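You operate a simulated robot arm through the tools that you are given. There is no shell and no other tool. Be economical: measure what you need, move in short steps, check, and stop when the job is done.

The job below is to be done with a simulated robot arm. You get a single attempt, and the scene is never put back.

JOB
Wind the bench winder's bobbin half full from the cone marked 26, on the small groove.
Fine: park the toggle that sits in the guide now on its own cone; lift the teal shifter; stop at the HALF ticks.

The check looks at the end state, three seconds after you hand in, the way a careful person would. Anything else that was tipped, shoved, dropped, spilled or broken makes it a failure.

ROBOT AND FRAMES
A 7-joint arm with a two-finger parallel gripper, fixed in place. Base frame: the origin is at the foot of the arm, x ahead of it, y to its left, z up. Lengths are in mm, angles in degrees, forces in N, time in s.
Its first joint turns from -132.0 to 132.0 degrees. Payload 3.91 kg.
The TCP is the grasp point between the finger pads, 30 mm short of the fingertips. In the tool frame z runs along the fingers and y along their closing line. Largest opening 110 mm; finger width 20, thickness 10; the body of the gripper, 48 by 112 mm, starts 55 mm behind the TCP.
Orientation is told as [roll, pitch, yaw] about the base's x, y, z axes, in that order, counted from this pose: with the fingers straight down and closing along the base's y, the tool's x points along the base's -x, its y along +y and its z along -z.

CONTROLS
- The arm moves only by the tool arm_command. Its argument "commands" is a list that holds one entry, the list of rows, each a list of 7 numbers: the shift along the tool's x, y, z in mm, then the turn, a rotation vector about the tool's x, y, z in degrees, then the opening, from 0 (shut) to 1 (fully open). In form: [[[tx, ty, tz, ax, ay, az, claw], ...]]. A call has 1 to 12 rows; each row is the pose to reach, as a shift and turn from the pose commanded when the call began, along the tool's axes at that moment. Each row takes 0.2 s and may step no farther than 50 mm and 8.6 degrees from the row before; otherwise, or with a gripper value out of range, the whole call is refused. A pose out of reach is approached as far as the arm can. The call stops where the force on the tool passes 60 N (or 10 N more than at its start, if that is more) or the arm is blocked; 0.2 s more then pass. The fingers move at their own pace (about 108 mm/s each) and stop on an object; they squeeze with about 35 N. The grip force told is the motor's: it shows also when the fingers shut on nothing. Time passes only in rows, and 0.2 s behind the last, so rows that repeat a pose let the fingers close. The reply holds the time, the measured pose of the TCP, the force on the tool along the base axes, the opening and the grip force, in the units named above and with some noise, with the torque about the TCP (base axes, N m) and any sound that the robot's microphone picked up.
- Cameras (640 x 400 px; columns grow to the right, rows downward): "scene" is fixed at [405.8, 646.6, 1647]; the picture's right is [-0.24, 0.97, 0.00], its down [0.96, 0.23, -0.18] and it looks along [-0.18, -0.04, -0.98] (base axes); focal length 214 px, centre (320, 200). "wrist" rides on the gripper at [72, 17, -103] in the tool frame; the picture's right is [-0.23, 0.97, 0.00], its down [-0.76, -0.18, -0.62] and it looks along [-0.61, -0.14, 0.78] (tool axes); focal length 222 px, centre (320, 200). There is no depth. A picture from a camera that has moved, and an enlarged one, comes with that camera's place and axes in the base frame and with its lens. The place of the scene camera against the robot may be out by one fixed shift of up to 12 mm in any direction.
- camera(camera): a new picture of that camera. It takes no simulated time.
- close_up(camera, box): a new picture of the part [left, top, right, bottom] of that camera's present view, enlarged. It takes no simulated time.
- finish_job(): hands the job in; it is judged then, once.

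Go step by step. Nothing tells you positions but the pictures and the camera data: compare them with the known pose of the tool, close in by small moves and look again before you grip or let go. The budget is 120 turns and 64 pictures, counting those below and the enlarged ones. Unless the task says otherwise, let go and move clear before handing in, and close with one line.

The tools are called after "Emit:" as name(argument=value, ...) on one line, values as JSON. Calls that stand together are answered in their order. arm_command: Moves the arm, as the interface text tells. Its arguments: {"type":"object","properties":{"commands":{"type":"array","items":{"type":"array","items":{"type":"array","items":{"type":"number"}}}}},"required":["commands"]} The other tools are called the same way: camera (camera) takes a picture; close_up (camera, box) takes an enlarged picture of a part of a camera's view; finish_job () hands the job in.

At the start:

```text
time_s: 0.0
tool_pos: [117.2, 514.6, 1182.1]
ee_rot: [0.0, 0.0, 0.0]
ft_force: [-1.1, 0.5, 0.0]
ft_torque: [0.0, -0.01, -0.02]
opening: 110.0
grip_force: 0.1
```

scene: 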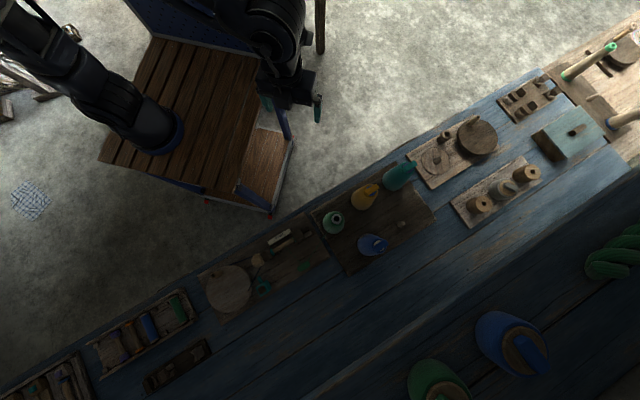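
wrist: 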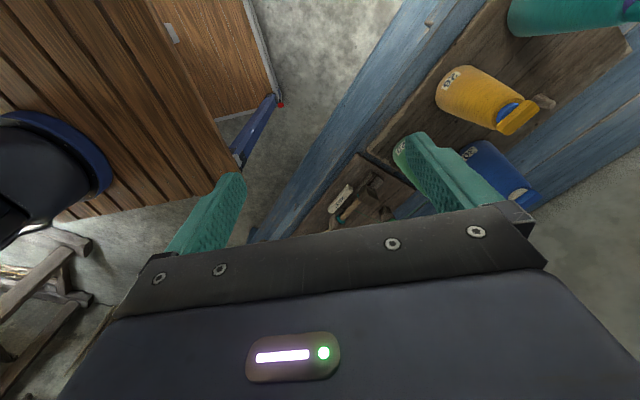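

I see a bench with several boards: a cone board, a board with a disc (winder?), and others. I'll enlarge parts of the scene to identify them.

Emit:
close_up(camera="scene", box=[300, 150, 460, 280])

Emit:
close_up(camera="scene", box=[190, 210, 340, 320])

Emit:
close_up(camera="scene", box=[400, 70, 640, 230])

Emit:
close_up(camera="scene", box=[0, 270, 220, 400])

```text
3.08 times, centred on (380, 215) of scene
camera zoom: at [405.8, 646.6, 1647.0], right [-0.24, 0.97, 0.0], down [0.96, 0.23, -0.18], along [-0.18, -0.04, -0.98], focal length 660 px, centre (135, 154)
```

zoom: 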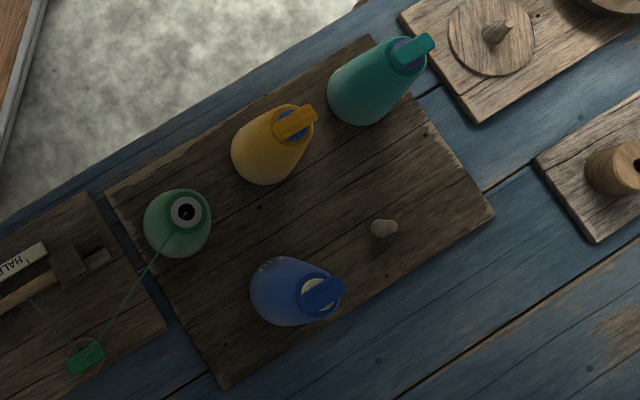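

```text
3.64 times, centred on (265, 265) of scene
camera zoom: at [405.8, 646.6, 1647.0], right [-0.24, 0.97, 0.0], down [0.96, 0.23, -0.18], along [-0.18, -0.04, -0.98], focal length 780 px, centre (520, -36)
```

zoom: 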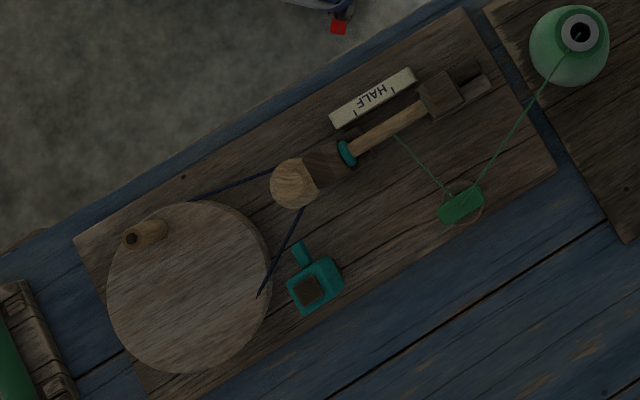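

```text
2.50 times, centred on (520, 150) of scene
camera zoom: at [405.8, 646.6, 1647.0], right [-0.24, 0.97, 0.0], down [0.96, 0.23, -0.18], along [-0.18, -0.04, -0.98], focal length 536 px, centre (-180, 325)
```

zoom: 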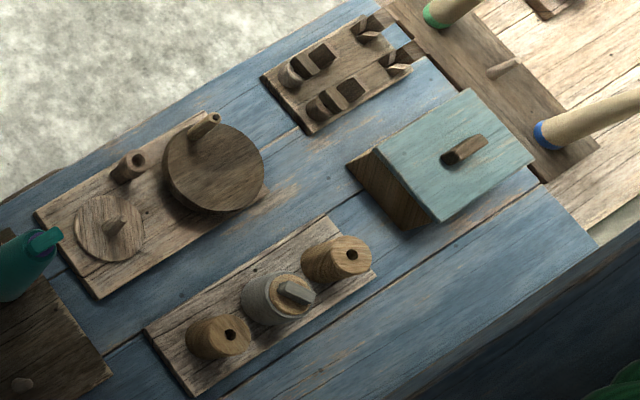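

```text
2.91 times, centred on (110, 335) of scene
camera zoom: at [405.8, 646.6, 1647.0], right [-0.24, 0.97, 0.0], down [0.96, 0.23, -0.18], along [-0.18, -0.04, -0.98], focal length 624 px, centre (931, -193)
```

zoom: 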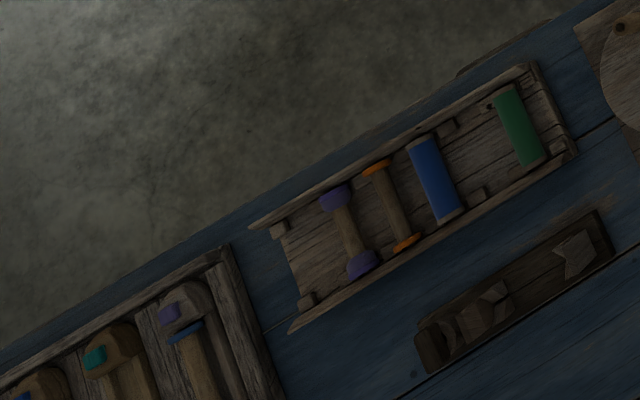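

The winder (wheel, belt, bobbin spindle, HALF plate, green toggle in the guide, teal shifter) is in the middle, with the cone board beside it. I'll read the cone labels from the wrist camera first.

Emit:
close_up(camera="wrist", box=[320, 0, 640, 240])

Emit:
arm_command(commands=[[[-33, -8, 36, 0, 0, 0, 1], [-66, -16, 72, 0, 0, 0, 1], [-99, -24, 108, 0, 0, 0, 1], [-132, -32, 144, 0, 0, 0, 1], [-165, -40, 180, 0, 0, 0, 1], [-198, -48, 216, 0, 0, 0, 1], [-231, -56, 252, 0, 0, 0, 1], [-264, -64, 288, 0, 0, 0, 1], [-297, -72, 324, 0, 0, 0, 1], [-330, -80, 360, 0, 0, 0, 1]]])

Emit:
camera(camera="wrist")

```text
1.67 times, centred on (480, 120) of wrist
camera zoom: at [44.4, 529.7, 1285.0], right [0.23, 0.97, 0.0], down [0.76, -0.18, 0.62], along [0.61, -0.14, -0.78], focal length 370 px, centre (53, 333)
```

zoom: 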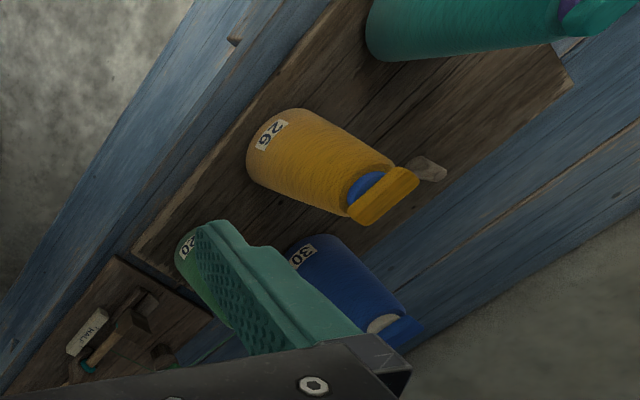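

```text
time_s: 2.2
tool_pos: [430.2, 443.6, 844.9]
ee_rot: [0.6, -0.1, 0.6]
ft_force: [-11.2, -6.2, 25.3]
ft_torque: [1.17, 0.38, 0.56]
opening: 107.1
grip_force: 0.1
stopped in row 10: the force on the tool passed its limit at 133 N (the readings are from after the stop); the commanded pose is now the measured one
```

```text
56 pictures are left
camera wrist: at [357.6, 457.8, 949.3], right [0.22, 0.98, 0.01], down [0.76, -0.18, 0.62], along [0.61, -0.13, -0.78], focal length 222 px, centre (320, 200)
```

wrist: 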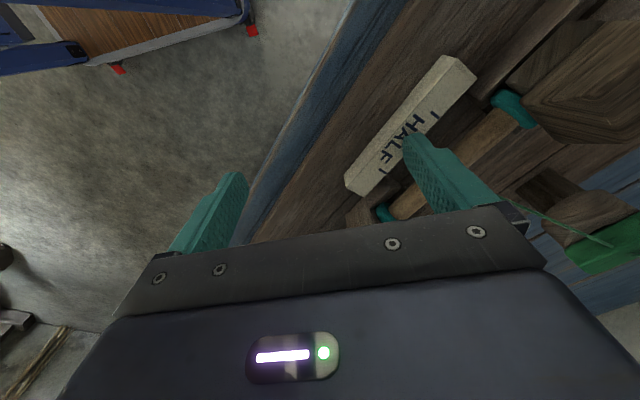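

I hit the bench at z≈845 (it's higher than I'd guessed). I'll lift straight up and check for damage; the cone marked 26 is the yellow one.

Emit:
arm_command(commands=[[[0, 0, -20, 0, 0, 0, 1], [0, 0, -60, 0, 0, 0, 1], [30, 0, -100, 0, 0, 0, 1], [60, 0, -140, 0, 0, 0, 1], [90, 0, -180, 0, 0, 0, 1]]])

Emit:
close_up(camera="scene", box=[190, 160, 430, 320])

Emit:
camera(camera="wrist")

```text
time_s: 3.4
tool_pos: [338.8, 439.7, 1023.3]
ee_rot: [0.5, 0.0, 0.6]
ft_force: [0.8, -0.1, -0.8]
ft_torque: [-0.04, 0.02, 0.04]
opening: 110.0
grip_force: 0.1
```

```text
2.50 times, centred on (310, 240) of scene
camera zoom: at [405.8, 646.6, 1647.0], right [-0.24, 0.97, 0.0], down [0.96, 0.23, -0.18], along [-0.18, -0.04, -0.98], focal length 536 px, centre (345, 100)
```

zoom: 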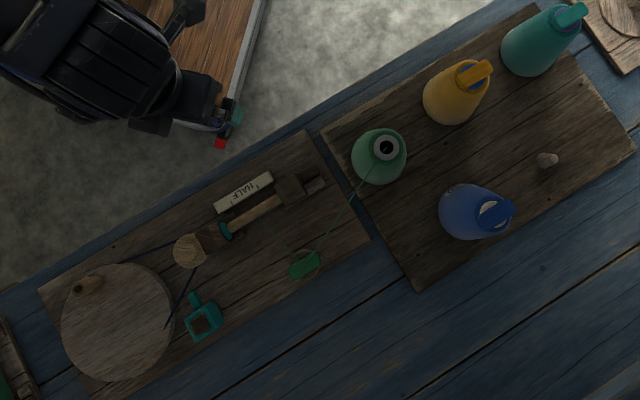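

```text
54 pictures are left
camera wrist: at [265.5, 454.7, 1128.1], right [0.22, 0.98, 0.01], down [0.76, -0.18, 0.62], along [0.61, -0.13, -0.78], focal length 222 px, centre (320, 200)
```

wrist: 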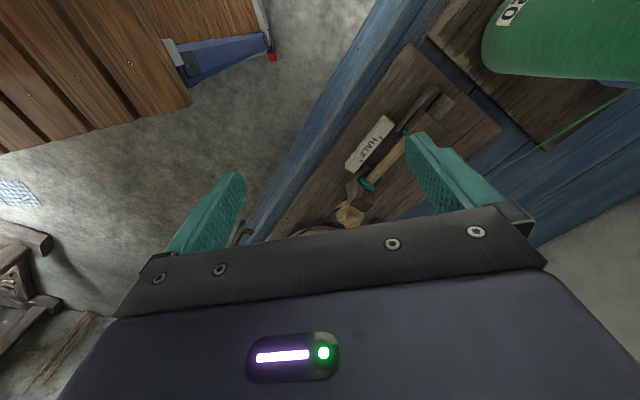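

No visible damage; the plate that I touched stands at about z 815. I'll go high over the winder for a proper look.

Emit:
arm_command(commands=[[[-20, 0, -40, 0, 0, 0, 1], [-60, 5, -60, 0, 0, 0, 1], [-105, 10, -75, 0, 0, 0, 1], [-150, 15, -85, 0, 0, 0, 1], [-195, 20, -90, 0, 0, 0, 1], [-240, 20, -95, 0, 0, 0, 1], [-265, 20, -100, 0, 0, 0, 1]]])

Emit:
camera(camera="wrist")

```text
time_s: 5.0
tool_pos: [606.6, 460.0, 1126.2]
ee_rot: [0.5, 0.0, 0.5]
ft_force: [-0.1, -0.2, 0.6]
ft_torque: [0.0, 0.01, 0.0]
opening: 110.0
grip_force: 0.0
```

```text
53 pictures are left
camera wrist: at [533.9, 475.1, 1229.9], right [0.22, 0.98, 0.01], down [0.76, -0.18, 0.62], along [0.61, -0.13, -0.78], focal length 222 px, centre (320, 200)
```

wrist: 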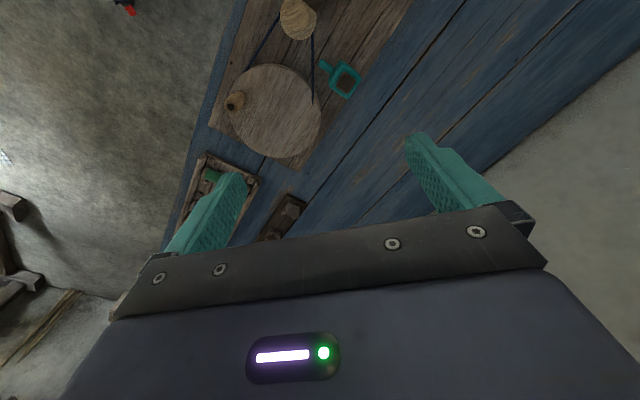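

Emit:
arm_command(commands=[[[40, 0, 10, 0, 0, 0, 1], [80, 10, 20, 0, 0, 0, 1], [120, 30, 40, 0, 0, 0, 1]]])

Emit:
close_up(camera="wrist", box=[160, 0, 480, 200])

```text
time_s: 5.8
tool_pos: [486.7, 490.8, 1087.9]
ee_rot: [0.5, 0.1, 0.5]
ft_force: [-0.1, -0.4, 0.2]
ft_torque: [0.03, 0.02, 0.0]
opening: 110.2
grip_force: 0.1
```

```text
2.00 times, centred on (320, 100) of wrist
camera zoom: at [414.2, 505.2, 1190.9], right [0.22, 0.98, 0.01], down [0.76, -0.18, 0.62], along [0.61, -0.13, -0.78], focal length 444 px, centre (320, 400)
```

zoom: 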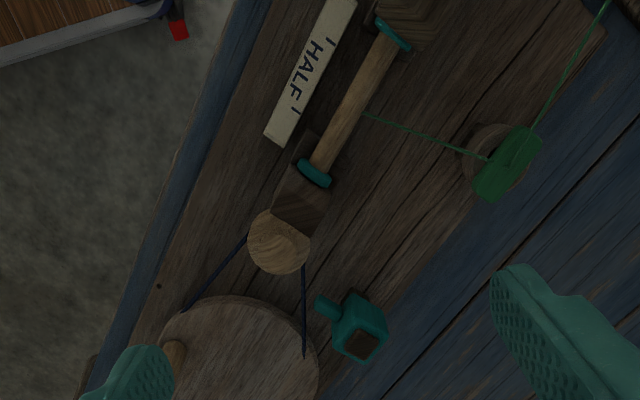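

The shifter is a teal sleeve on a post, and the toggle sits in a round guide post at about (503, 616, 866). I'll turn the tool to line up with the bench and look closer at the toggle.

Emit:
arm_command(commands=[[[-3, 25, 0, 0, 0, -8, 1], [-6, 50, 10, 0, 0, -16, 1], [-9, 75, 30, 0, 0, -24, 1], [-12, 100, 50, 0, 0, -32, 1], [-16, 125, 80, 0, 0, -40, 1]]])

Emit:
camera(camera="wrist")

```text
time_s: 7.0
tool_pos: [502.0, 618.2, 1005.6]
ee_rot: [0.4, -0.4, 40.6]
ft_force: [0.1, 0.0, 0.3]
ft_torque: [0.0, -0.01, 0.05]
opening: 110.0
grip_force: 0.0
```

```text
51 pictures are left
camera wrist: at [436.0, 581.3, 1108.8], right [-0.46, 0.89, 0.01], down [0.69, 0.35, 0.63], along [0.55, 0.3, -0.78], focal length 222 px, centre (320, 200)
```

wrist: 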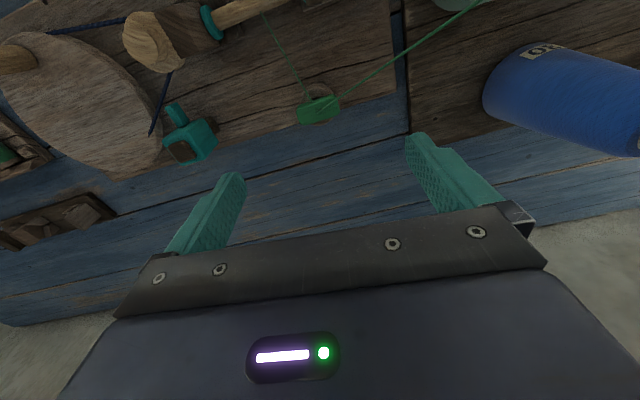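

Emit:
close_up(camera="wrist", box=[240, 60, 400, 160])

Emit:
close_up(camera="wrist", box=[0, 0, 260, 180])

```text
4.00 times, centred on (320, 110) of wrist
camera zoom: at [436.0, 581.3, 1108.8], right [-0.46, 0.89, 0.01], down [0.69, 0.35, 0.63], along [0.55, 0.3, -0.78], focal length 888 px, centre (320, 560)
```

zoom: 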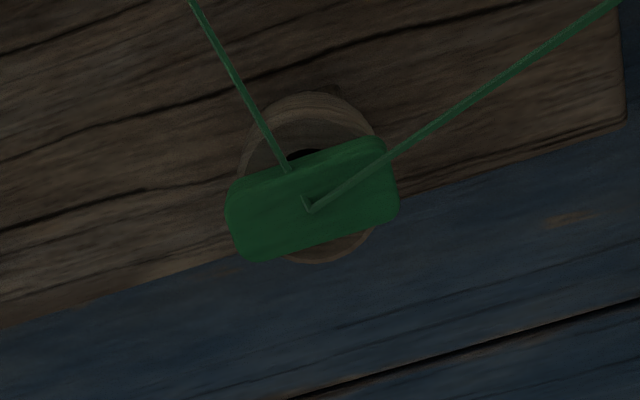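

```text
2.22 times, centred on (130, 90) of wrist
camera zoom: at [436.0, 581.3, 1108.8], right [-0.46, 0.89, 0.01], down [0.69, 0.35, 0.63], along [0.55, 0.3, -0.78], focal length 494 px, centre (742, 444)
```

zoom: 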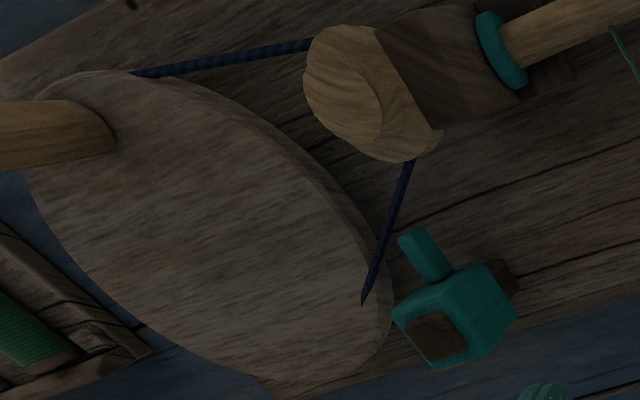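

The wheel and spindle seem tilted or stepped; I need a side view. I'll back off towards the base and tilt the gripper so the camera looks across the winder.

Emit:
arm_command(commands=[[[37, -18, -10, 0, -6, 0, 1], [74, -36, -10, 0, -12, 0, 1], [112, -54, -10, 0, -18, 0, 1], [149, -72, 0, 0, -24, 0, 1], [186, -90, 10, 0, -30, 0, 1], [223, -108, 30, 0, -35, 0, 1], [261, -127, 45, 0, -40, 0, 1]]])

Emit:
camera(camera="wrist")

```text
time_s: 8.8
tool_pos: [533.7, 228.2, 956.4]
ee_rot: [0.5, -39.8, 17.6]
ft_force: [-0.6, -1.0, 0.2]
ft_torque: [0.06, -0.02, 0.01]
opening: 110.0
grip_force: 0.0
out of reach, approached as far as the arm can: row 7
stopped in row 7: the arm was blocked; the commanded pose is now the measured one
```

```text
48 pictures are left
camera wrist: at [412.5, 205.6, 989.2], right [-0.13, 0.98, 0.15], down [0.23, -0.12, 0.96], along [0.96, 0.17, -0.21], focal length 222 px, centre (320, 200)
```

wrist: 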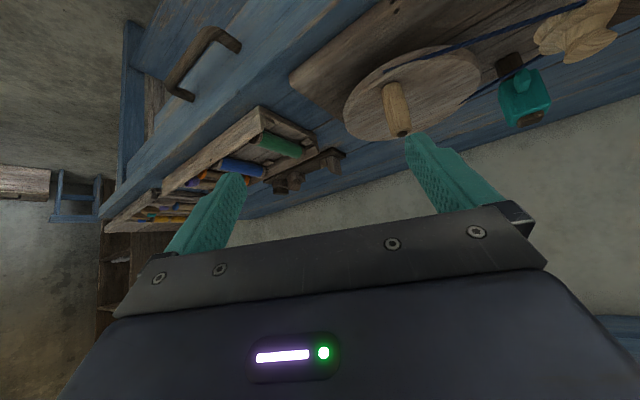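

Emit:
close_up(camera="wrist", box=[320, 0, 640, 150])

```text
2.00 times, centred on (480, 75) of wrist
camera zoom: at [412.5, 205.6, 989.2], right [-0.13, 0.98, 0.15], down [0.23, -0.12, 0.96], along [0.96, 0.17, -0.21], focal length 444 px, centre (0, 450)
```

zoom: 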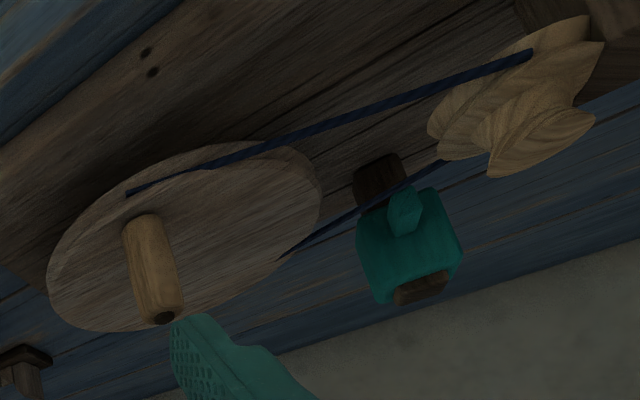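

The wheel is horizontal with an upright knob. The whorl is stacked with its large groove below (belt there now) and the small one on top, so lifting the shifter moves the belt up. I'll straighten the tool.

Emit:
arm_command(commands=[[[2, 0, -20, 0, 8, 0, 1], [4, 0, -40, 0, 16, 0, 1], [6, 0, -60, 0, 24, 0, 1], [8, 0, -80, 0, 32, 0, 1], [8, 0, -84, 0, 39.8, 0, 1]]])

```text
time_s: 10.0
tool_pos: [477.5, 209.4, 1013.8]
ee_rot: [0.5, 0.1, 18.0]
ft_force: [0.9, -0.9, -0.5]
ft_torque: [0.07, 0.02, -0.01]
opening: 110.1
grip_force: 0.0
```

Emit:
arm_command(commands=[[[-17, 42, 0, 0, 0, -3, 1], [-34, 84, 0, 0, 0, -6, 1], [-50, 127, 0, 0, 0, -9, 1], [-67, 169, 0, 0, 0, -12, 1], [-84, 211, 0, 0, 0, -15, 1], [-100, 254, 0, 0, 0, -18, 1], [-117, 296, 10, 0, 0, -20, 1], [-134, 338, 25, 0, 0, -22, 1], [-150, 379, 45, 0, 0, -23, 1]]])

Emit:
close_up(camera="wrist", box=[160, 0, 480, 200])

```text
time_s: 12.0
tool_pos: [500.5, 617.3, 975.6]
ee_rot: [0.4, -0.2, 41.0]
ft_force: [-0.1, 0.2, 1.4]
ft_torque: [-0.02, 0.01, 0.0]
opening: 110.1
grip_force: 0.1
```

```text
2.00 times, centred on (320, 100) of wrist
camera zoom: at [433.9, 581.1, 1079.8], right [-0.47, 0.88, 0.01], down [0.69, 0.36, 0.63], along [0.55, 0.3, -0.78], focal length 444 px, centre (320, 400)
```

zoom: 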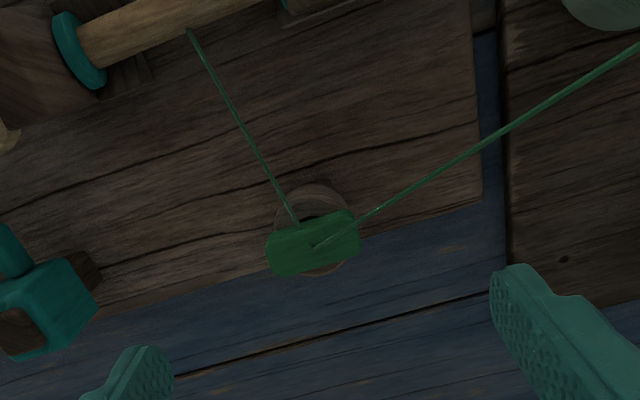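

Emit:
arm_command(commands=[[[-7, -3, 40, 0, 0, 0, 1], [-7, -3, 80, 0, 0, 0, 1]]])

Emit:
close_up(camera="wrist", box=[160, 20, 480, 220])

```text
time_s: 12.6
tool_pos: [508.9, 624.3, 895.9]
ee_rot: [0.5, -0.3, 41.1]
ft_force: [0.0, -0.4, 0.2]
ft_torque: [0.0, 0.0, 0.0]
opening: 110.0
grip_force: 0.1
```

```text
2.00 times, centred on (320, 120) of wrist
camera zoom: at [442.8, 587.1, 999.0], right [-0.47, 0.88, 0.01], down [0.69, 0.36, 0.63], along [0.55, 0.3, -0.78], focal length 444 px, centre (320, 360)
```

zoom: 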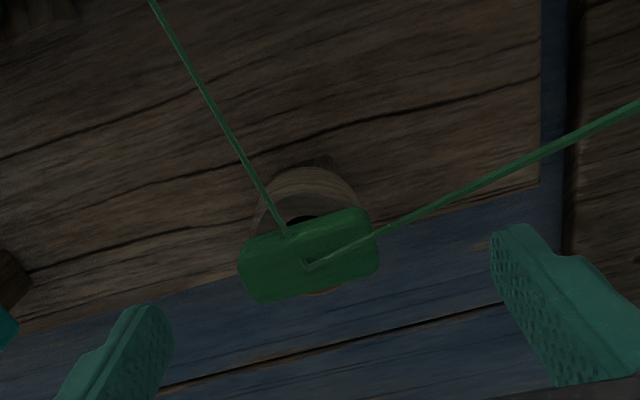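

The toggle top is at about (503, 616, 860), and the fingers line up with the ends of the bar. I'll centre, go down and grip it.

Emit:
arm_command(commands=[[[10, -3, 0, 0, 0, 0, 1], [10, -3, 14, 0, 0, 0, 1], [10, -3, 28, 0, 0, 0, 1], [10, -3, 28, 0, 0, 0, 0.6]]])

Emit:
close_up(camera="wrist", box=[160, 50, 480, 250])

```text
time_s: 13.6
tool_pos: [504.2, 610.6, 864.8]
ee_rot: [0.3, -0.2, 41.1]
ft_force: [-1.0, 0.4, -0.3]
ft_torque: [0.0, 0.0, -0.01]
opening: 66.0
grip_force: 0.0
```

```text
2.00 times, centred on (320, 150) of wrist
camera zoom: at [437.4, 574.6, 968.7], right [-0.47, 0.88, 0.01], down [0.69, 0.36, 0.62], along [0.55, 0.3, -0.78], focal length 444 px, centre (320, 300)
```

zoom: 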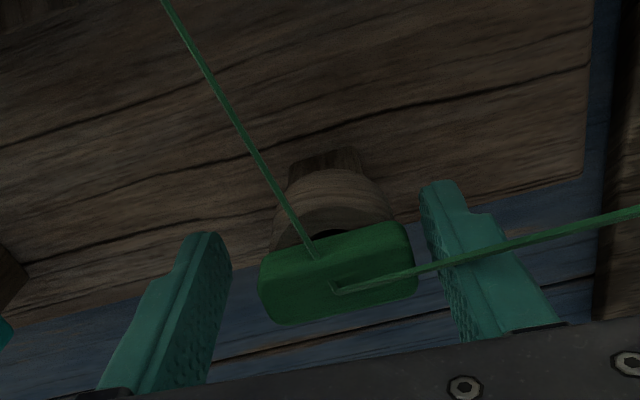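

Emit:
arm_command(commands=[[[0, 4, 0, 0, 0, 0, 0.6], [0, 4, 0, 0, 0, 0, 0.5], [0, 4, 0, 0, 0, 0, 0.3], [0, 4, 0, 0, 0, 0, 0.3], [0, 4, 0, 0, 0, 0, 0.3]]])

```text
time_s: 14.8
tool_pos: [500.8, 614.7, 864.9]
ee_rot: [0.4, -0.2, 41.1]
ft_force: [-4.1, 10.1, -3.3]
ft_torque: [0.12, -0.01, -0.03]
opening: 44.6
grip_force: 34.8
```

Emit:
arm_command(commands=[[[0, 1, 0, 0, 0, 0, 0.3], [0, 1, -10, 0, 0, 0, 0.3], [0, 1, -20, 0, 0, 0, 0.3], [0, 1, -35, 0, 0, 0, 0.3], [0, 1, -60, 0, 0, 0, 0.3], [0, 1, -95, 0, 0, 0, 0.3]]])

Emit:
camera(camera="wrist")

```text
time_s: 16.2
tool_pos: [500.9, 614.5, 960.4]
ee_rot: [0.5, -0.1, 41.0]
ft_force: [-0.2, 0.0, -0.6]
ft_torque: [-0.03, 0.0, -0.04]
opening: 44.7
grip_force: 35.1
```

```text
43 pictures are left
camera wrist: at [434.7, 577.6, 1063.3], right [-0.47, 0.88, 0.01], down [0.69, 0.36, 0.62], along [0.55, 0.3, -0.78], focal length 222 px, centre (320, 200)
```

wrist: 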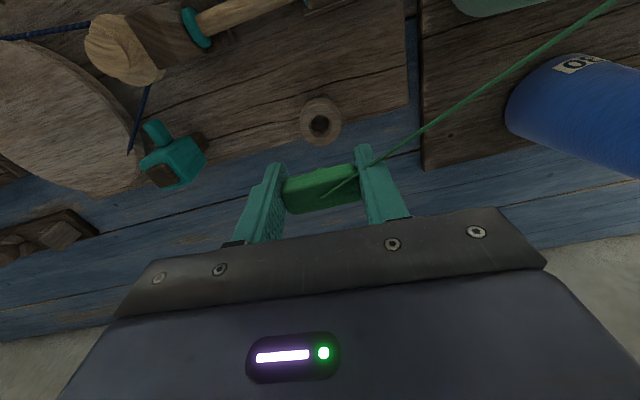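

The toggle is out of the guide, and the guide hole is at about (501, 615). Next I'll go up and over to the green cone.

Emit:
arm_command(commands=[[[0, 0, -45, 0, 0, 0, 0.3], [0, 0, -90, 0, 0, 0, 0.3], [10, 20, -130, 0, 0, 0, 0.3], [30, 60, -130, 0, 0, 0, 0.3], [51, 100, -130, 0, 0, 0, 0.3], [72, 140, -130, 0, 0, 0, 0.3], [91, 172, -130, 0, 0, 0, 0.3]]])

Emit:
camera(camera="wrist")

```text
time_s: 17.8
tool_pos: [318.4, 682.0, 1090.2]
ee_rot: [0.3, -0.1, 41.0]
ft_force: [1.5, 0.0, -0.8]
ft_torque: [0.02, 0.02, 0.0]
opening: 44.8
grip_force: 34.8
```

```text
42 pictures are left
camera wrist: at [252.7, 646.3, 1193.7], right [-0.47, 0.88, 0.01], down [0.69, 0.36, 0.62], along [0.55, 0.3, -0.78], focal length 222 px, centre (320, 200)
```

wrist: 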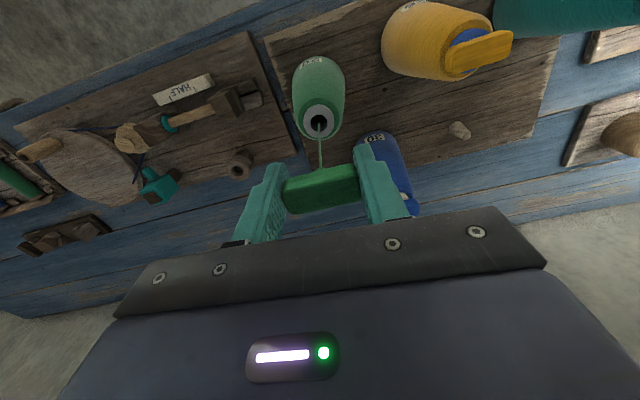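

The cone's hole is nearly straight below, at a height of about 970. I'll go down partway and check again.

Emit:
arm_command(commands=[[[0, 0, 30, 0, 0, 0, 0.3], [0, 0, 55, 0, 0, 0, 0.3]]])

Emit:
close_up(camera="wrist", box=[220, 80, 420, 230])

```text
time_s: 18.4
tool_pos: [317.6, 683.8, 1037.0]
ee_rot: [0.4, -0.2, 41.0]
ft_force: [1.2, 0.2, 0.4]
ft_torque: [0.02, -0.01, -0.01]
opening: 44.9
grip_force: 34.9
```

```text
2.67 times, centred on (320, 155) of wrist
camera zoom: at [251.3, 646.1, 1140.0], right [-0.47, 0.88, 0.01], down [0.69, 0.36, 0.62], along [0.55, 0.3, -0.78], focal length 592 px, centre (320, 320)
```

zoom: 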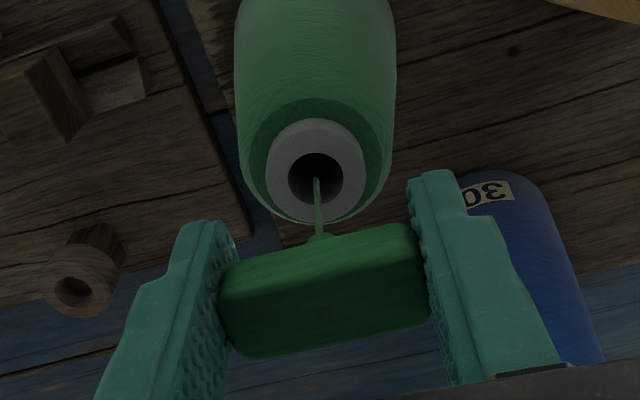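

Emit:
arm_command(commands=[[[0, 0, 17, 0, 0, 0, 0.3]]])

Emit:
close_up(camera="wrist", box=[220, 80, 420, 230])

```text
time_s: 18.8
tool_pos: [317.0, 684.1, 1019.7]
ee_rot: [0.5, -0.2, 41.1]
ft_force: [-0.2, -1.0, 0.0]
ft_torque: [0.02, -0.03, -0.02]
opening: 44.6
grip_force: 34.7
```

```text
2.67 times, centred on (320, 155) of wrist
camera zoom: at [251.4, 647.3, 1121.9], right [-0.47, 0.88, 0.01], down [0.69, 0.36, 0.62], along [0.55, 0.3, -0.78], focal length 592 px, centre (320, 320)
```

zoom: 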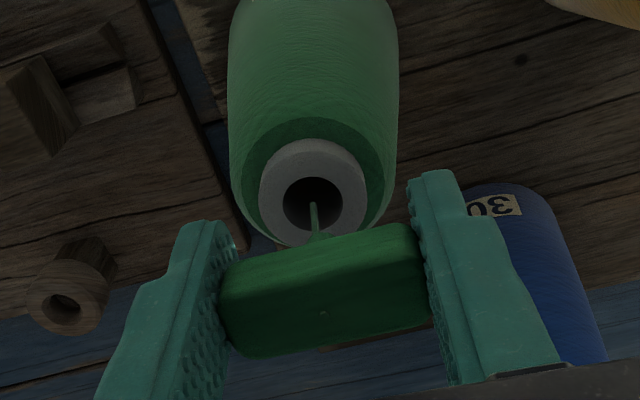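

Emit:
arm_command(commands=[[[1, -1.5, 0, 0, 0, 0, 0.3], [1, -1.5, 7, 0, 0, 0, 0.3]]])

Emit:
close_up(camera="wrist", box=[260, 120, 380, 210])

```text
time_s: 19.4
tool_pos: [319.7, 682.1, 1012.0]
ee_rot: [0.4, -0.3, 41.0]
ft_force: [0.2, 0.5, 0.1]
ft_torque: [0.01, 0.0, 0.0]
opening: 44.5
grip_force: 35.3
```

```text
4.44 times, centred on (320, 165) of wrist
camera zoom: at [252.0, 645.6, 1115.4], right [-0.47, 0.88, 0.01], down [0.69, 0.36, 0.62], along [0.55, 0.3, -0.78], focal length 987 px, centre (320, 356)
```

zoom: 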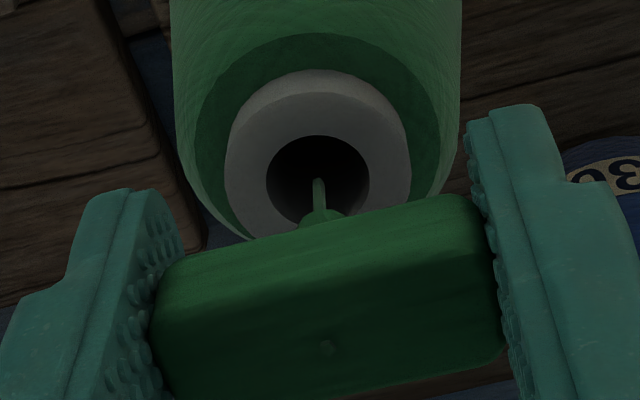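

Emit:
arm_command(commands=[[[1.5, 0, 0, 0, 0, 0, 0.3], [1.5, 0, 4, 0, 0, 0, 0.3], [1.5, 0, 7, 0, 0, 0, 0.3]]])

Emit:
close_up(camera="wrist", box=[260, 120, 380, 210])

```text
time_s: 20.2
tool_pos: [317.8, 682.0, 1005.5]
ee_rot: [0.3, -0.2, 41.2]
ft_force: [0.6, -0.5, 0.0]
ft_torque: [-0.02, -0.01, 0.03]
opening: 44.5
grip_force: 35.5
```

```text
4.44 times, centred on (320, 165) of wrist
camera zoom: at [251.4, 644.9, 1108.0], right [-0.47, 0.88, 0.01], down [0.69, 0.36, 0.62], along [0.55, 0.3, -0.78], focal length 987 px, centre (320, 356)
```

zoom: 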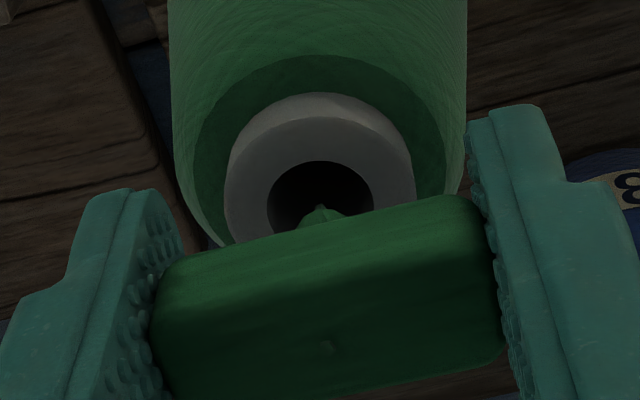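

Emit:
arm_command(commands=[[[0, 0, 2, 0, 0, 0, 0.3], [0, 0, 4, 0, 0, 0, 0.3], [0, 0, 6, 0, 0, 0, 0.3]]])

Emit:
close_up(camera="wrist", box=[260, 120, 380, 210])

```text
time_s: 21.0
tool_pos: [317.9, 680.3, 999.7]
ee_rot: [0.3, -0.2, 41.2]
ft_force: [-0.4, -0.2, 0.3]
ft_torque: [0.04, -0.02, -0.02]
opening: 44.7
grip_force: 34.6
```

```text
4.44 times, centred on (320, 165) of wrist
camera zoom: at [252.3, 644.4, 1102.4], right [-0.47, 0.88, 0.01], down [0.69, 0.36, 0.62], along [0.55, 0.3, -0.78], focal length 987 px, centre (320, 356)
```

zoom: 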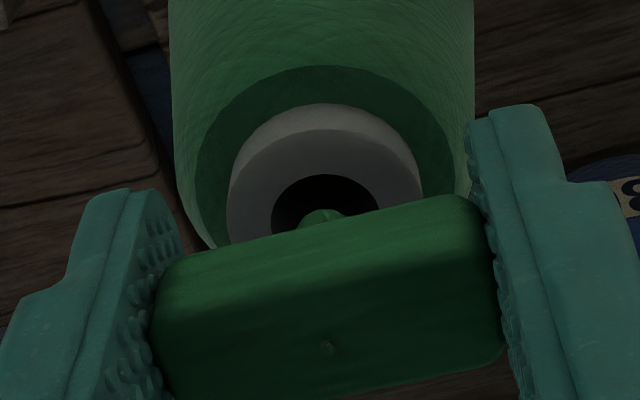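

Emit:
arm_command(commands=[[[0, 0.5, 2, 0, 0, 0, 0.3], [0, 0.5, 3.5, 0, 0, 0, 0.3], [0, 0.5, 5, 0, 0, 0, 0.3]]])

Emit:
close_up(camera="wrist", box=[260, 120, 380, 210])

```text
time_s: 21.8
tool_pos: [316.9, 681.6, 994.3]
ee_rot: [0.4, -0.2, 41.2]
ft_force: [0.4, 0.2, 0.7]
ft_torque: [-0.03, -0.01, 0.0]
opening: 44.6
grip_force: 35.1
```

```text
4.44 times, centred on (320, 165) of wrist
camera zoom: at [251.1, 645.3, 1096.9], right [-0.47, 0.88, 0.01], down [0.69, 0.36, 0.62], along [0.55, 0.3, -0.78], focal length 987 px, centre (320, 356)
```

zoom: 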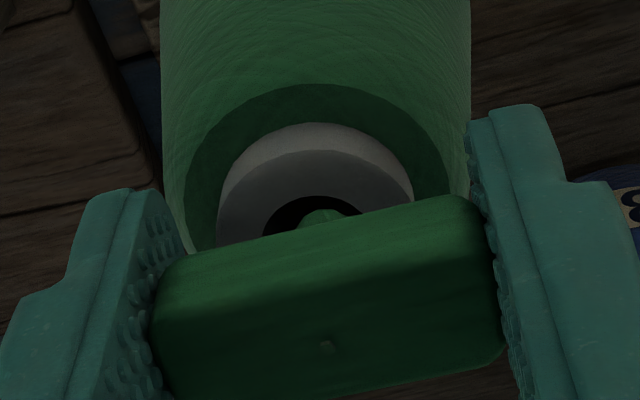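

Emit:
arm_command(commands=[[[0, -1, 0, 0, 0, 0, 0.3], [0, -1, 1.5, 0, 0, 0, 0.3], [0, -1, 3, 0, 0, 0, 0.3], [0, -1, 4.5, 0, 0, 0, 0.3]]])

Emit:
close_up(camera="wrist", box=[260, 120, 380, 210])

```text
time_s: 22.8
tool_pos: [319.8, 680.9, 989.7]
ee_rot: [0.4, -0.2, 41.0]
ft_force: [0.0, -0.6, -0.8]
ft_torque: [0.02, -0.01, 0.02]
opening: 44.6
grip_force: 34.8
```

```text
4.44 times, centred on (320, 165) of wrist
camera zoom: at [253.3, 644.7, 1091.8], right [-0.47, 0.88, 0.01], down [0.69, 0.36, 0.62], along [0.55, 0.3, -0.78], focal length 987 px, centre (320, 356)
```

zoom: 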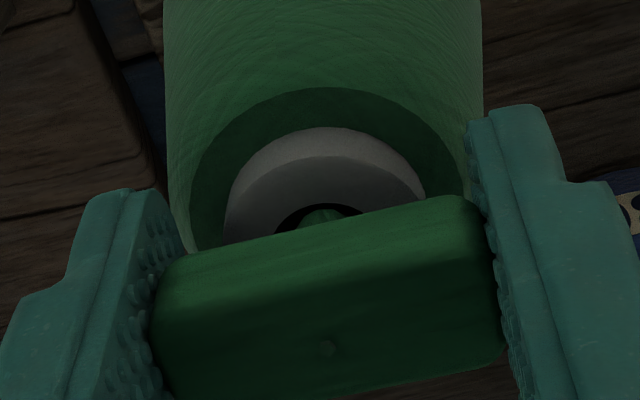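

Emit:
arm_command(commands=[[[0, 0, 1, 0, 0, 0, 0.3], [0, 0, 2, 0, 0, 0, 0.3], [0, 0, 3, 0, 0, 0, 0.3]]])

```text
time_s: 23.6
tool_pos: [318.2, 681.6, 987.2]
ee_rot: [0.3, -0.1, 41.1]
ft_force: [3.1, -1.8, 6.7]
ft_torque: [-0.17, -0.22, -0.01]
opening: 44.5
grip_force: 34.6
```

Emit:
close_up(camera="wrist", box=[260, 120, 380, 210])

```text
4.44 times, centred on (320, 165) of wrist
camera zoom: at [252.5, 644.5, 1089.6], right [-0.47, 0.88, 0.01], down [0.69, 0.36, 0.62], along [0.55, 0.3, -0.78], focal length 987 px, centre (320, 356)
```

zoom: 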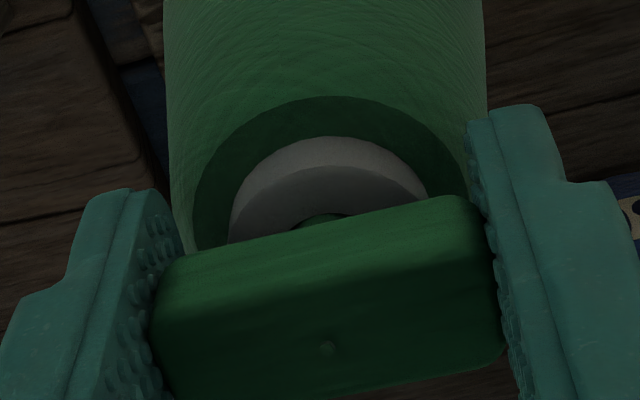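

The peg is in the hole and the bar is touching the ring. I'll open gently and rise.

Emit:
arm_command(commands=[[[0, 0, 0.5, 0, 0, 0, 0.45], [0, 0, 0.5, 0, 0, 0, 0.6], [0, 0, 0.5, 0, 0, 0, 0.6], [0, 0, -20, 0, 0, 0, 0.6], [0, 0, -50, 0, 0, 0, 0.6], [0, 0, -90, 0, 0, 0, 0.8]]])

Emit:
camera(camera="wrist")

```text
time_s: 25.0
tool_pos: [319.2, 681.8, 1074.0]
ee_rot: [0.4, -0.3, 41.1]
ft_force: [-0.1, 0.4, 0.1]
ft_torque: [-0.01, -0.01, 0.0]
opening: 87.7
grip_force: 0.1
```

```text
33 pictures are left
camera wrist: at [252.8, 646.4, 1177.4], right [-0.47, 0.88, 0.01], down [0.69, 0.36, 0.62], along [0.55, 0.3, -0.78], focal length 222 px, centre (320, 200)
```

wrist: 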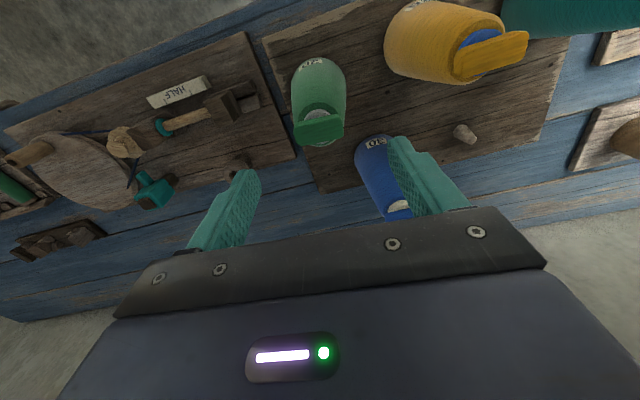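

The green toggle is parked on its own cone. Next I'll go over the yellow cone (26), whose toggle is near (206, 768).

Emit:
arm_command(commands=[[[8, 35, 0, 0, 0, -2, 1], [15, 70, 0, 0, 0, -4, 1], [22, 105, 0, 0, 0, -6, 1], [29, 139, 15, 0, 0, -8, 1]]])

Emit:
close_up(camera="wrist", box=[160, 50, 480, 250])

```text
time_s: 26.0
tool_pos: [206.2, 768.5, 1063.6]
ee_rot: [0.4, -0.3, 49.0]
ft_force: [-0.3, 0.1, -0.4]
ft_torque: [0.02, 0.06, -0.01]
opening: 109.9
grip_force: 0.0
```

```text
2.00 times, centred on (320, 150) of wrist
camera zoom: at [146.2, 723.1, 1167.4], right [-0.59, 0.81, 0.01], down [0.63, 0.45, 0.63], along [0.5, 0.37, -0.78], focal length 444 px, centre (320, 300)
```

zoom: 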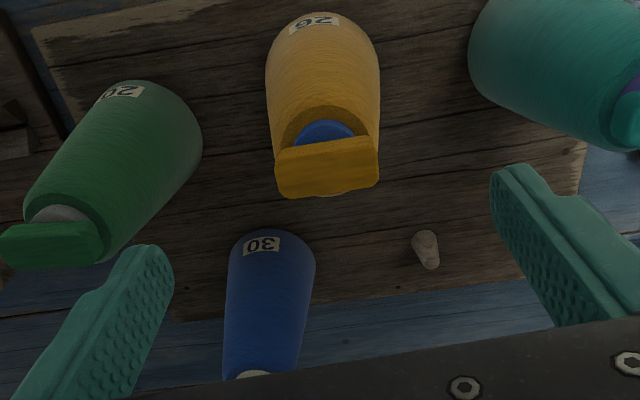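

Emit:
close_up(camera="wrist", box=[200, 50, 360, 150])

```text
4.00 times, centred on (280, 100) of wrist
camera zoom: at [146.2, 723.1, 1167.4], right [-0.59, 0.81, 0.01], down [0.63, 0.45, 0.63], along [0.5, 0.37, -0.78], focal length 888 px, centre (480, 600)
```

zoom: 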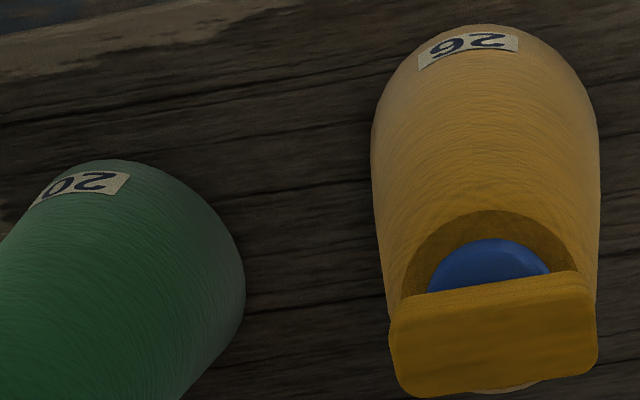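

Yellow is confirmed as 26. I'll align the yaw to the bar, shift 3 mm and go down around its toggle.

Emit:
arm_command(commands=[[[0, 3, 0, 0, 0, 6, 0.75], [0, 3, 30, 0, 0, 6, 0.75], [0, 3, 60, 0, 0, 6, 0.7], [0, 3, 74, 0, 0, 6, 0.65]]])

Emit:
close_up(camera="wrist", box=[220, 100, 420, 250])

```text
time_s: 27.0
tool_pos: [204.1, 769.6, 989.3]
ee_rot: [0.3, -0.2, 43.1]
ft_force: [-0.2, -0.5, -0.6]
ft_torque: [0.02, -0.02, -0.04]
opening: 71.6
grip_force: 0.1
```

```text
2.67 times, centred on (320, 175) of wrist
camera zoom: at [139.6, 730.8, 1092.8], right [-0.5, 0.87, 0.01], down [0.68, 0.39, 0.62], along [0.54, 0.32, -0.78], focal length 592 px, centre (320, 267)
```

zoom: 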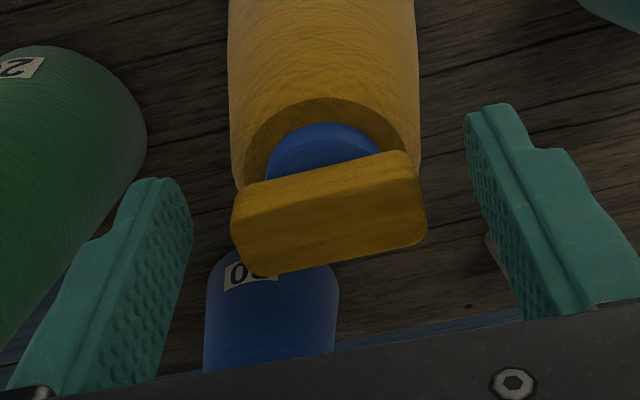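

Emit:
arm_command(commands=[[[1, 1, 3, 0, 0, 0, 0.65], [1, 1, 5, 0, 0, 0, 0.55], [1, 1, 5, 0, 0, 0, 0.45], [1, 1, 5, 0, 0, 0, 0.3], [1, 1, 5, 0, 0, 0, 0.3]]])

```text
time_s: 28.2
tool_pos: [203.5, 770.1, 985.3]
ee_rot: [0.5, -0.3, 43.1]
ft_force: [1.4, -3.7, 18.6]
ft_torque: [0.19, -0.14, -0.05]
opening: 45.3
grip_force: 34.9
```

Emit:
arm_command(commands=[[[0, 0, -3, 0, 0, 0, 0.3], [0, 0, -8, 0, 0, 0, 0.3], [0, 0, -20, 0, 0, 0, 0.3], [0, 0, -45, 0, 0, 0, 0.3], [0, 0, -90, 0, 0, 0, 0.3]]])

Emit:
camera(camera="wrist")

```text
time_s: 29.4
tool_pos: [202.5, 768.1, 1070.1]
ee_rot: [0.5, -0.1, 43.2]
ft_force: [0.5, 0.0, -0.4]
ft_torque: [-0.03, 0.05, -0.01]
opening: 44.1
grip_force: 34.8
```

```text
29 pictures are left
camera wrist: at [137.5, 730.2, 1173.6], right [-0.5, 0.87, 0.01], down [0.68, 0.39, 0.62], along [0.54, 0.32, -0.78], focal length 222 px, centre (320, 200)
```

wrist: 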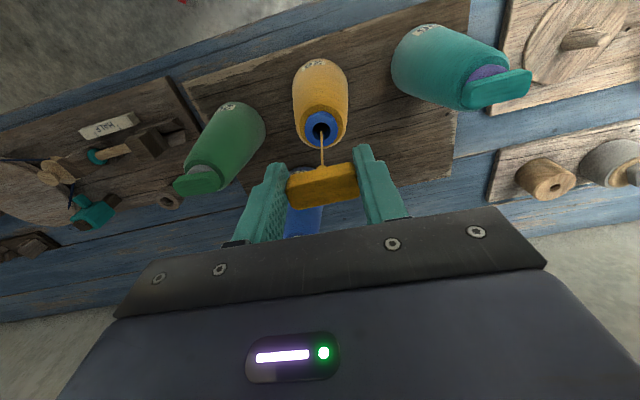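

The yellow toggle is held with its thread. I'll carry it to the guide and stay high above it.

Emit:
arm_command(commands=[[[-16, -45, 0, 0, 0, 0, 0.3], [-32, -90, 0, 0, 0, 0, 0.3], [-48, -135, 0, 0, 0, 0, 0.3], [-65, -181, 0, 0, 0, 0, 0.3], [-81, -226, 0, 0, 0, 1, 0.3], [-97, -271, 0, 0, 0, 2, 0.3], [-113, -316, 0, 0, 0, 2, 0.3], [-113, -316, 45, 0, 0, 2, 0.3], [-113, -316, 90, 0, 0, 2, 0.3], [-113, -316, 135, 0, 0, 2, 0.3], [-113, -316, 155, 0, 0, 2, 0.3]]])

Emit:
close_up(camera="wrist", box=[240, 90, 400, 210])

```text
time_s: 31.8
tool_pos: [500.7, 616.8, 919.2]
ee_rot: [0.4, -0.2, 41.1]
ft_force: [-0.1, -0.5, 0.5]
ft_torque: [0.0, -0.05, 0.0]
opening: 44.3
grip_force: 35.2
```

```text
3.33 times, centred on (320, 150) of wrist
camera zoom: at [434.6, 580.5, 1022.0], right [-0.47, 0.88, 0.01], down [0.69, 0.36, 0.62], along [0.55, 0.3, -0.78], focal length 740 px, centre (320, 367)
```

zoom: 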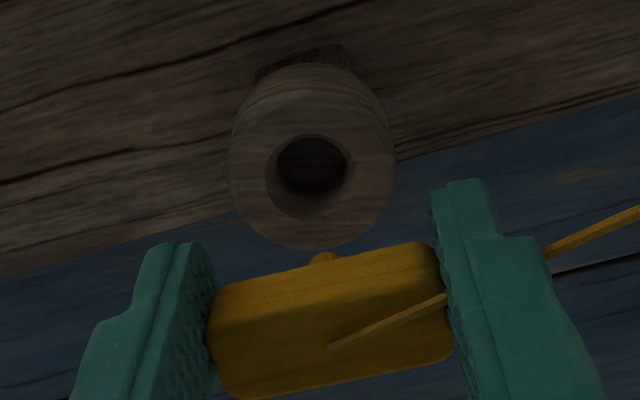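

Emit:
arm_command(commands=[[[-1, -2.5, 0, 0, 0, 0, 0.3], [-1, -2.5, 25, 0, 0, 0, 0.3], [-1, -2.5, 42, 0, 0, 0, 0.3]]])

Emit:
close_up(camera="wrist", box=[260, 120, 380, 210])

```text
time_s: 32.6
tool_pos: [503.2, 614.5, 883.1]
ee_rot: [0.4, -0.6, 41.1]
ft_force: [0.2, -1.7, 17.5]
ft_torque: [0.2, 0.3, 0.17]
opening: 44.2
grip_force: 35.1
stopped in row 3: the force on the tool passed its limit at 74 N (the readings are from after the stop); the commanded pose is now the measured one
```

```text
4.44 times, centred on (320, 165) of wrist
camera zoom: at [437.1, 577.8, 985.2], right [-0.47, 0.88, 0.01], down [0.69, 0.36, 0.63], along [0.55, 0.3, -0.78], focal length 987 px, centre (320, 356)
```

zoom: 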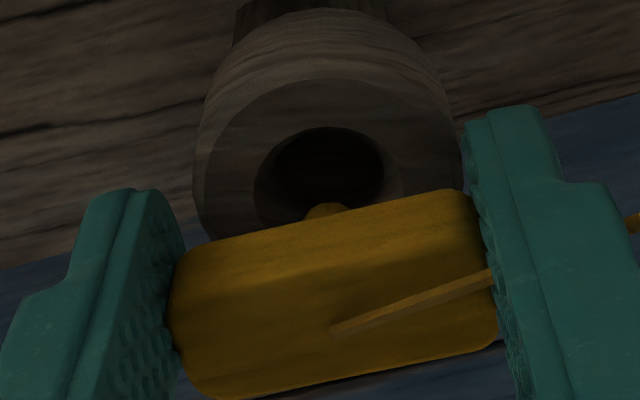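

Torque says the +y fingertip touched the rim of the guide post. I'll back up slightly, shift 1.5 mm along +y and try again gently.

Emit:
arm_command(commands=[[[0, 0, -3, 0, 0, 0, 0.3], [0, 1.7, -3, 0, 0, 0, 0.3], [0, 1.7, 0, 0, 0, 0, 0.3], [0, 1.7, 2, 0, 0, 0, 0.3], [0, 1.7, 4, 0, 0, 0, 0.3]]])

```text
time_s: 33.8
tool_pos: [502.1, 616.3, 882.1]
ee_rot: [0.4, -0.7, 41.1]
ft_force: [-5.9, -13.1, 18.5]
ft_torque: [-0.11, 0.41, 0.08]
opening: 44.0
grip_force: 34.8
stopped in row 5: the force on the tool passed its limit at 65 N (the readings are from after the stop); the commanded pose is now the measured one
```

Emit:
close_up(camera="wrist", box=[260, 120, 380, 210])

```text
4.44 times, centred on (320, 165) of wrist
camera zoom: at [436.3, 579.1, 985.2], right [-0.47, 0.88, 0.01], down [0.69, 0.36, 0.63], along [0.55, 0.3, -0.78], focal length 987 px, centre (320, 356)
```

zoom: 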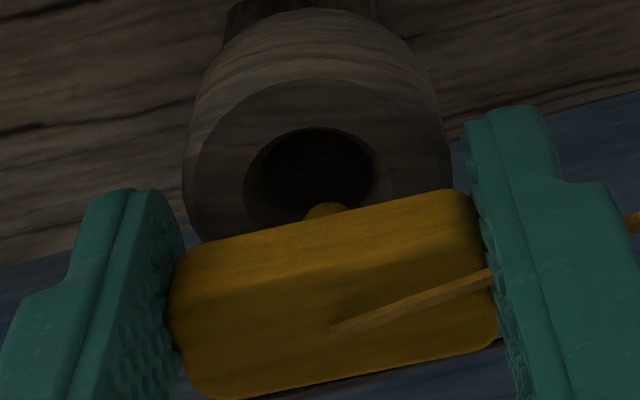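

Emit:
arm_command(commands=[[[0, 0, -4, 0, 0, 0, 0.3], [2, 1.5, -4, 0, 0, 0, 0.3], [2, 1.5, -1, 0, 0, 0, 0.3], [2, 1.5, 0.5, 0, 0, 0, 0.3], [2, 1.5, 1.5, 0, 0, 0, 0.3]]])

```text
time_s: 35.0
tool_pos: [501.3, 616.4, 883.2]
ee_rot: [0.6, -0.8, 41.0]
ft_force: [-6.9, -21.1, 45.4]
ft_torque: [-1.3, -0.52, -0.67]
opening: 44.2
grip_force: 35.2
```

Emit:
arm_command(commands=[[[0, 0, -4, 0, 0, 0, 0.3], [1.5, -0.8, -4, 0, 0.5, 0, 0.3], [1.5, -0.8, -2, 0, 0.5, 0, 0.3], [1.5, -0.8, 0, 0, 0.5, 0, 0.3], [1.5, -0.8, 1, 0, 0.5, 0, 0.3]]])

Emit:
close_up(camera="wrist", box=[260, 120, 380, 210])

```text
time_s: 36.2
tool_pos: [500.9, 616.6, 882.8]
ee_rot: [0.6, -0.7, 41.1]
ft_force: [-4.1, -5.3, 10.8]
ft_torque: [-0.36, 0.0, -0.04]
opening: 44.2
grip_force: 34.4
stopped in row 5: the force on the tool passed its limit at 62 N (the readings are from after the stop); the commanded pose is now the measured one
```

```text
4.44 times, centred on (320, 165) of wrist
camera zoom: at [435.3, 579.2, 985.8], right [-0.47, 0.88, 0.01], down [0.69, 0.36, 0.63], along [0.55, 0.3, -0.78], focal length 987 px, centre (320, 356)
```

zoom: 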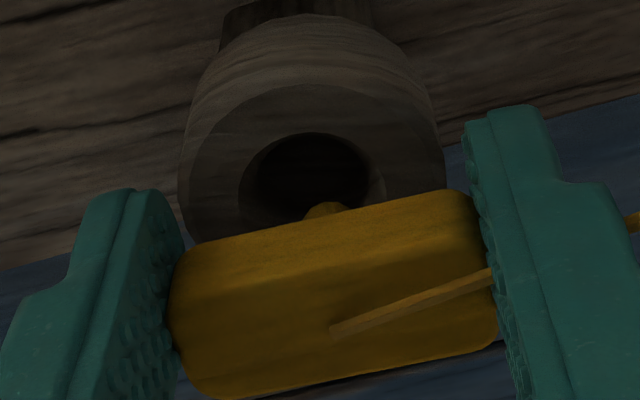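

There's no clearance for the fingers beside the post with this grip. I'll go back to the yellow cone, set the toggle down there and grip it again nearer the fingertips.

Emit:
arm_command(commands=[[[0, 0, -47, 0, 0, 0, 0.3], [0, 0, -94, 0, 0, 0, 0.3], [0, 0, -141, 0, 0, 0, 0.3], [0, 0, -188, 0, 0, 0, 0.3], [18, 44, -188, 0, 0, 0, 0.3], [35, 89, -188, 0, 0, 0, 0.3], [53, 133, -188, 0, 0, 0, 0.3], [71, 178, -188, 0, 0, 0, 0.3], [89, 222, -188, 0, 0, 0, 0.3], [106, 266, -188, 0, 0.3, -1, 0.3], [124, 310, -188, 0, 0.6, -2, 0.3]]])

Emit:
arm_command(commands=[[[0, 0, 25, 0, 0, 0, 0.3], [0, 0, 50, 0, 0, 0, 0.3]]])

Emit:
close_up(camera="wrist", box=[260, 120, 380, 210])

```text
time_s: 38.6
tool_pos: [205.3, 766.8, 1073.1]
ee_rot: [0.6, 0.1, 43.1]
ft_force: [1.3, 0.1, 0.9]
ft_torque: [0.0, 0.08, -0.02]
opening: 44.1
grip_force: 35.4
```

```text
time_s: 39.2
tool_pos: [204.6, 767.0, 1022.4]
ee_rot: [0.7, 0.0, 43.1]
ft_force: [-0.3, 1.5, -0.1]
ft_torque: [0.03, 0.01, -0.04]
opening: 44.2
grip_force: 35.0
```

```text
4.44 times, centred on (320, 165) of wrist
camera zoom: at [140.5, 727.6, 1125.3], right [-0.5, 0.87, 0.01], down [0.68, 0.39, 0.62], along [0.53, 0.32, -0.78], focal length 987 px, centre (320, 356)
```

zoom: 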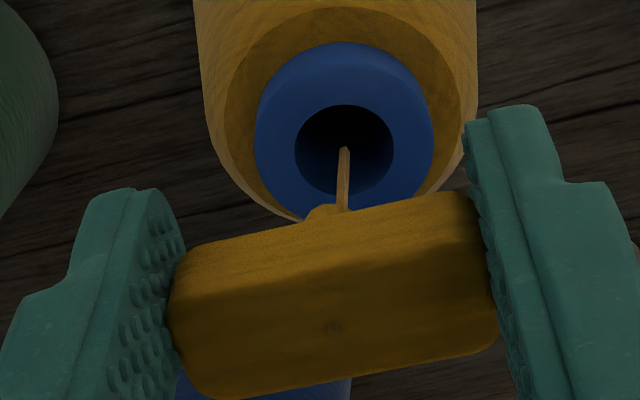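

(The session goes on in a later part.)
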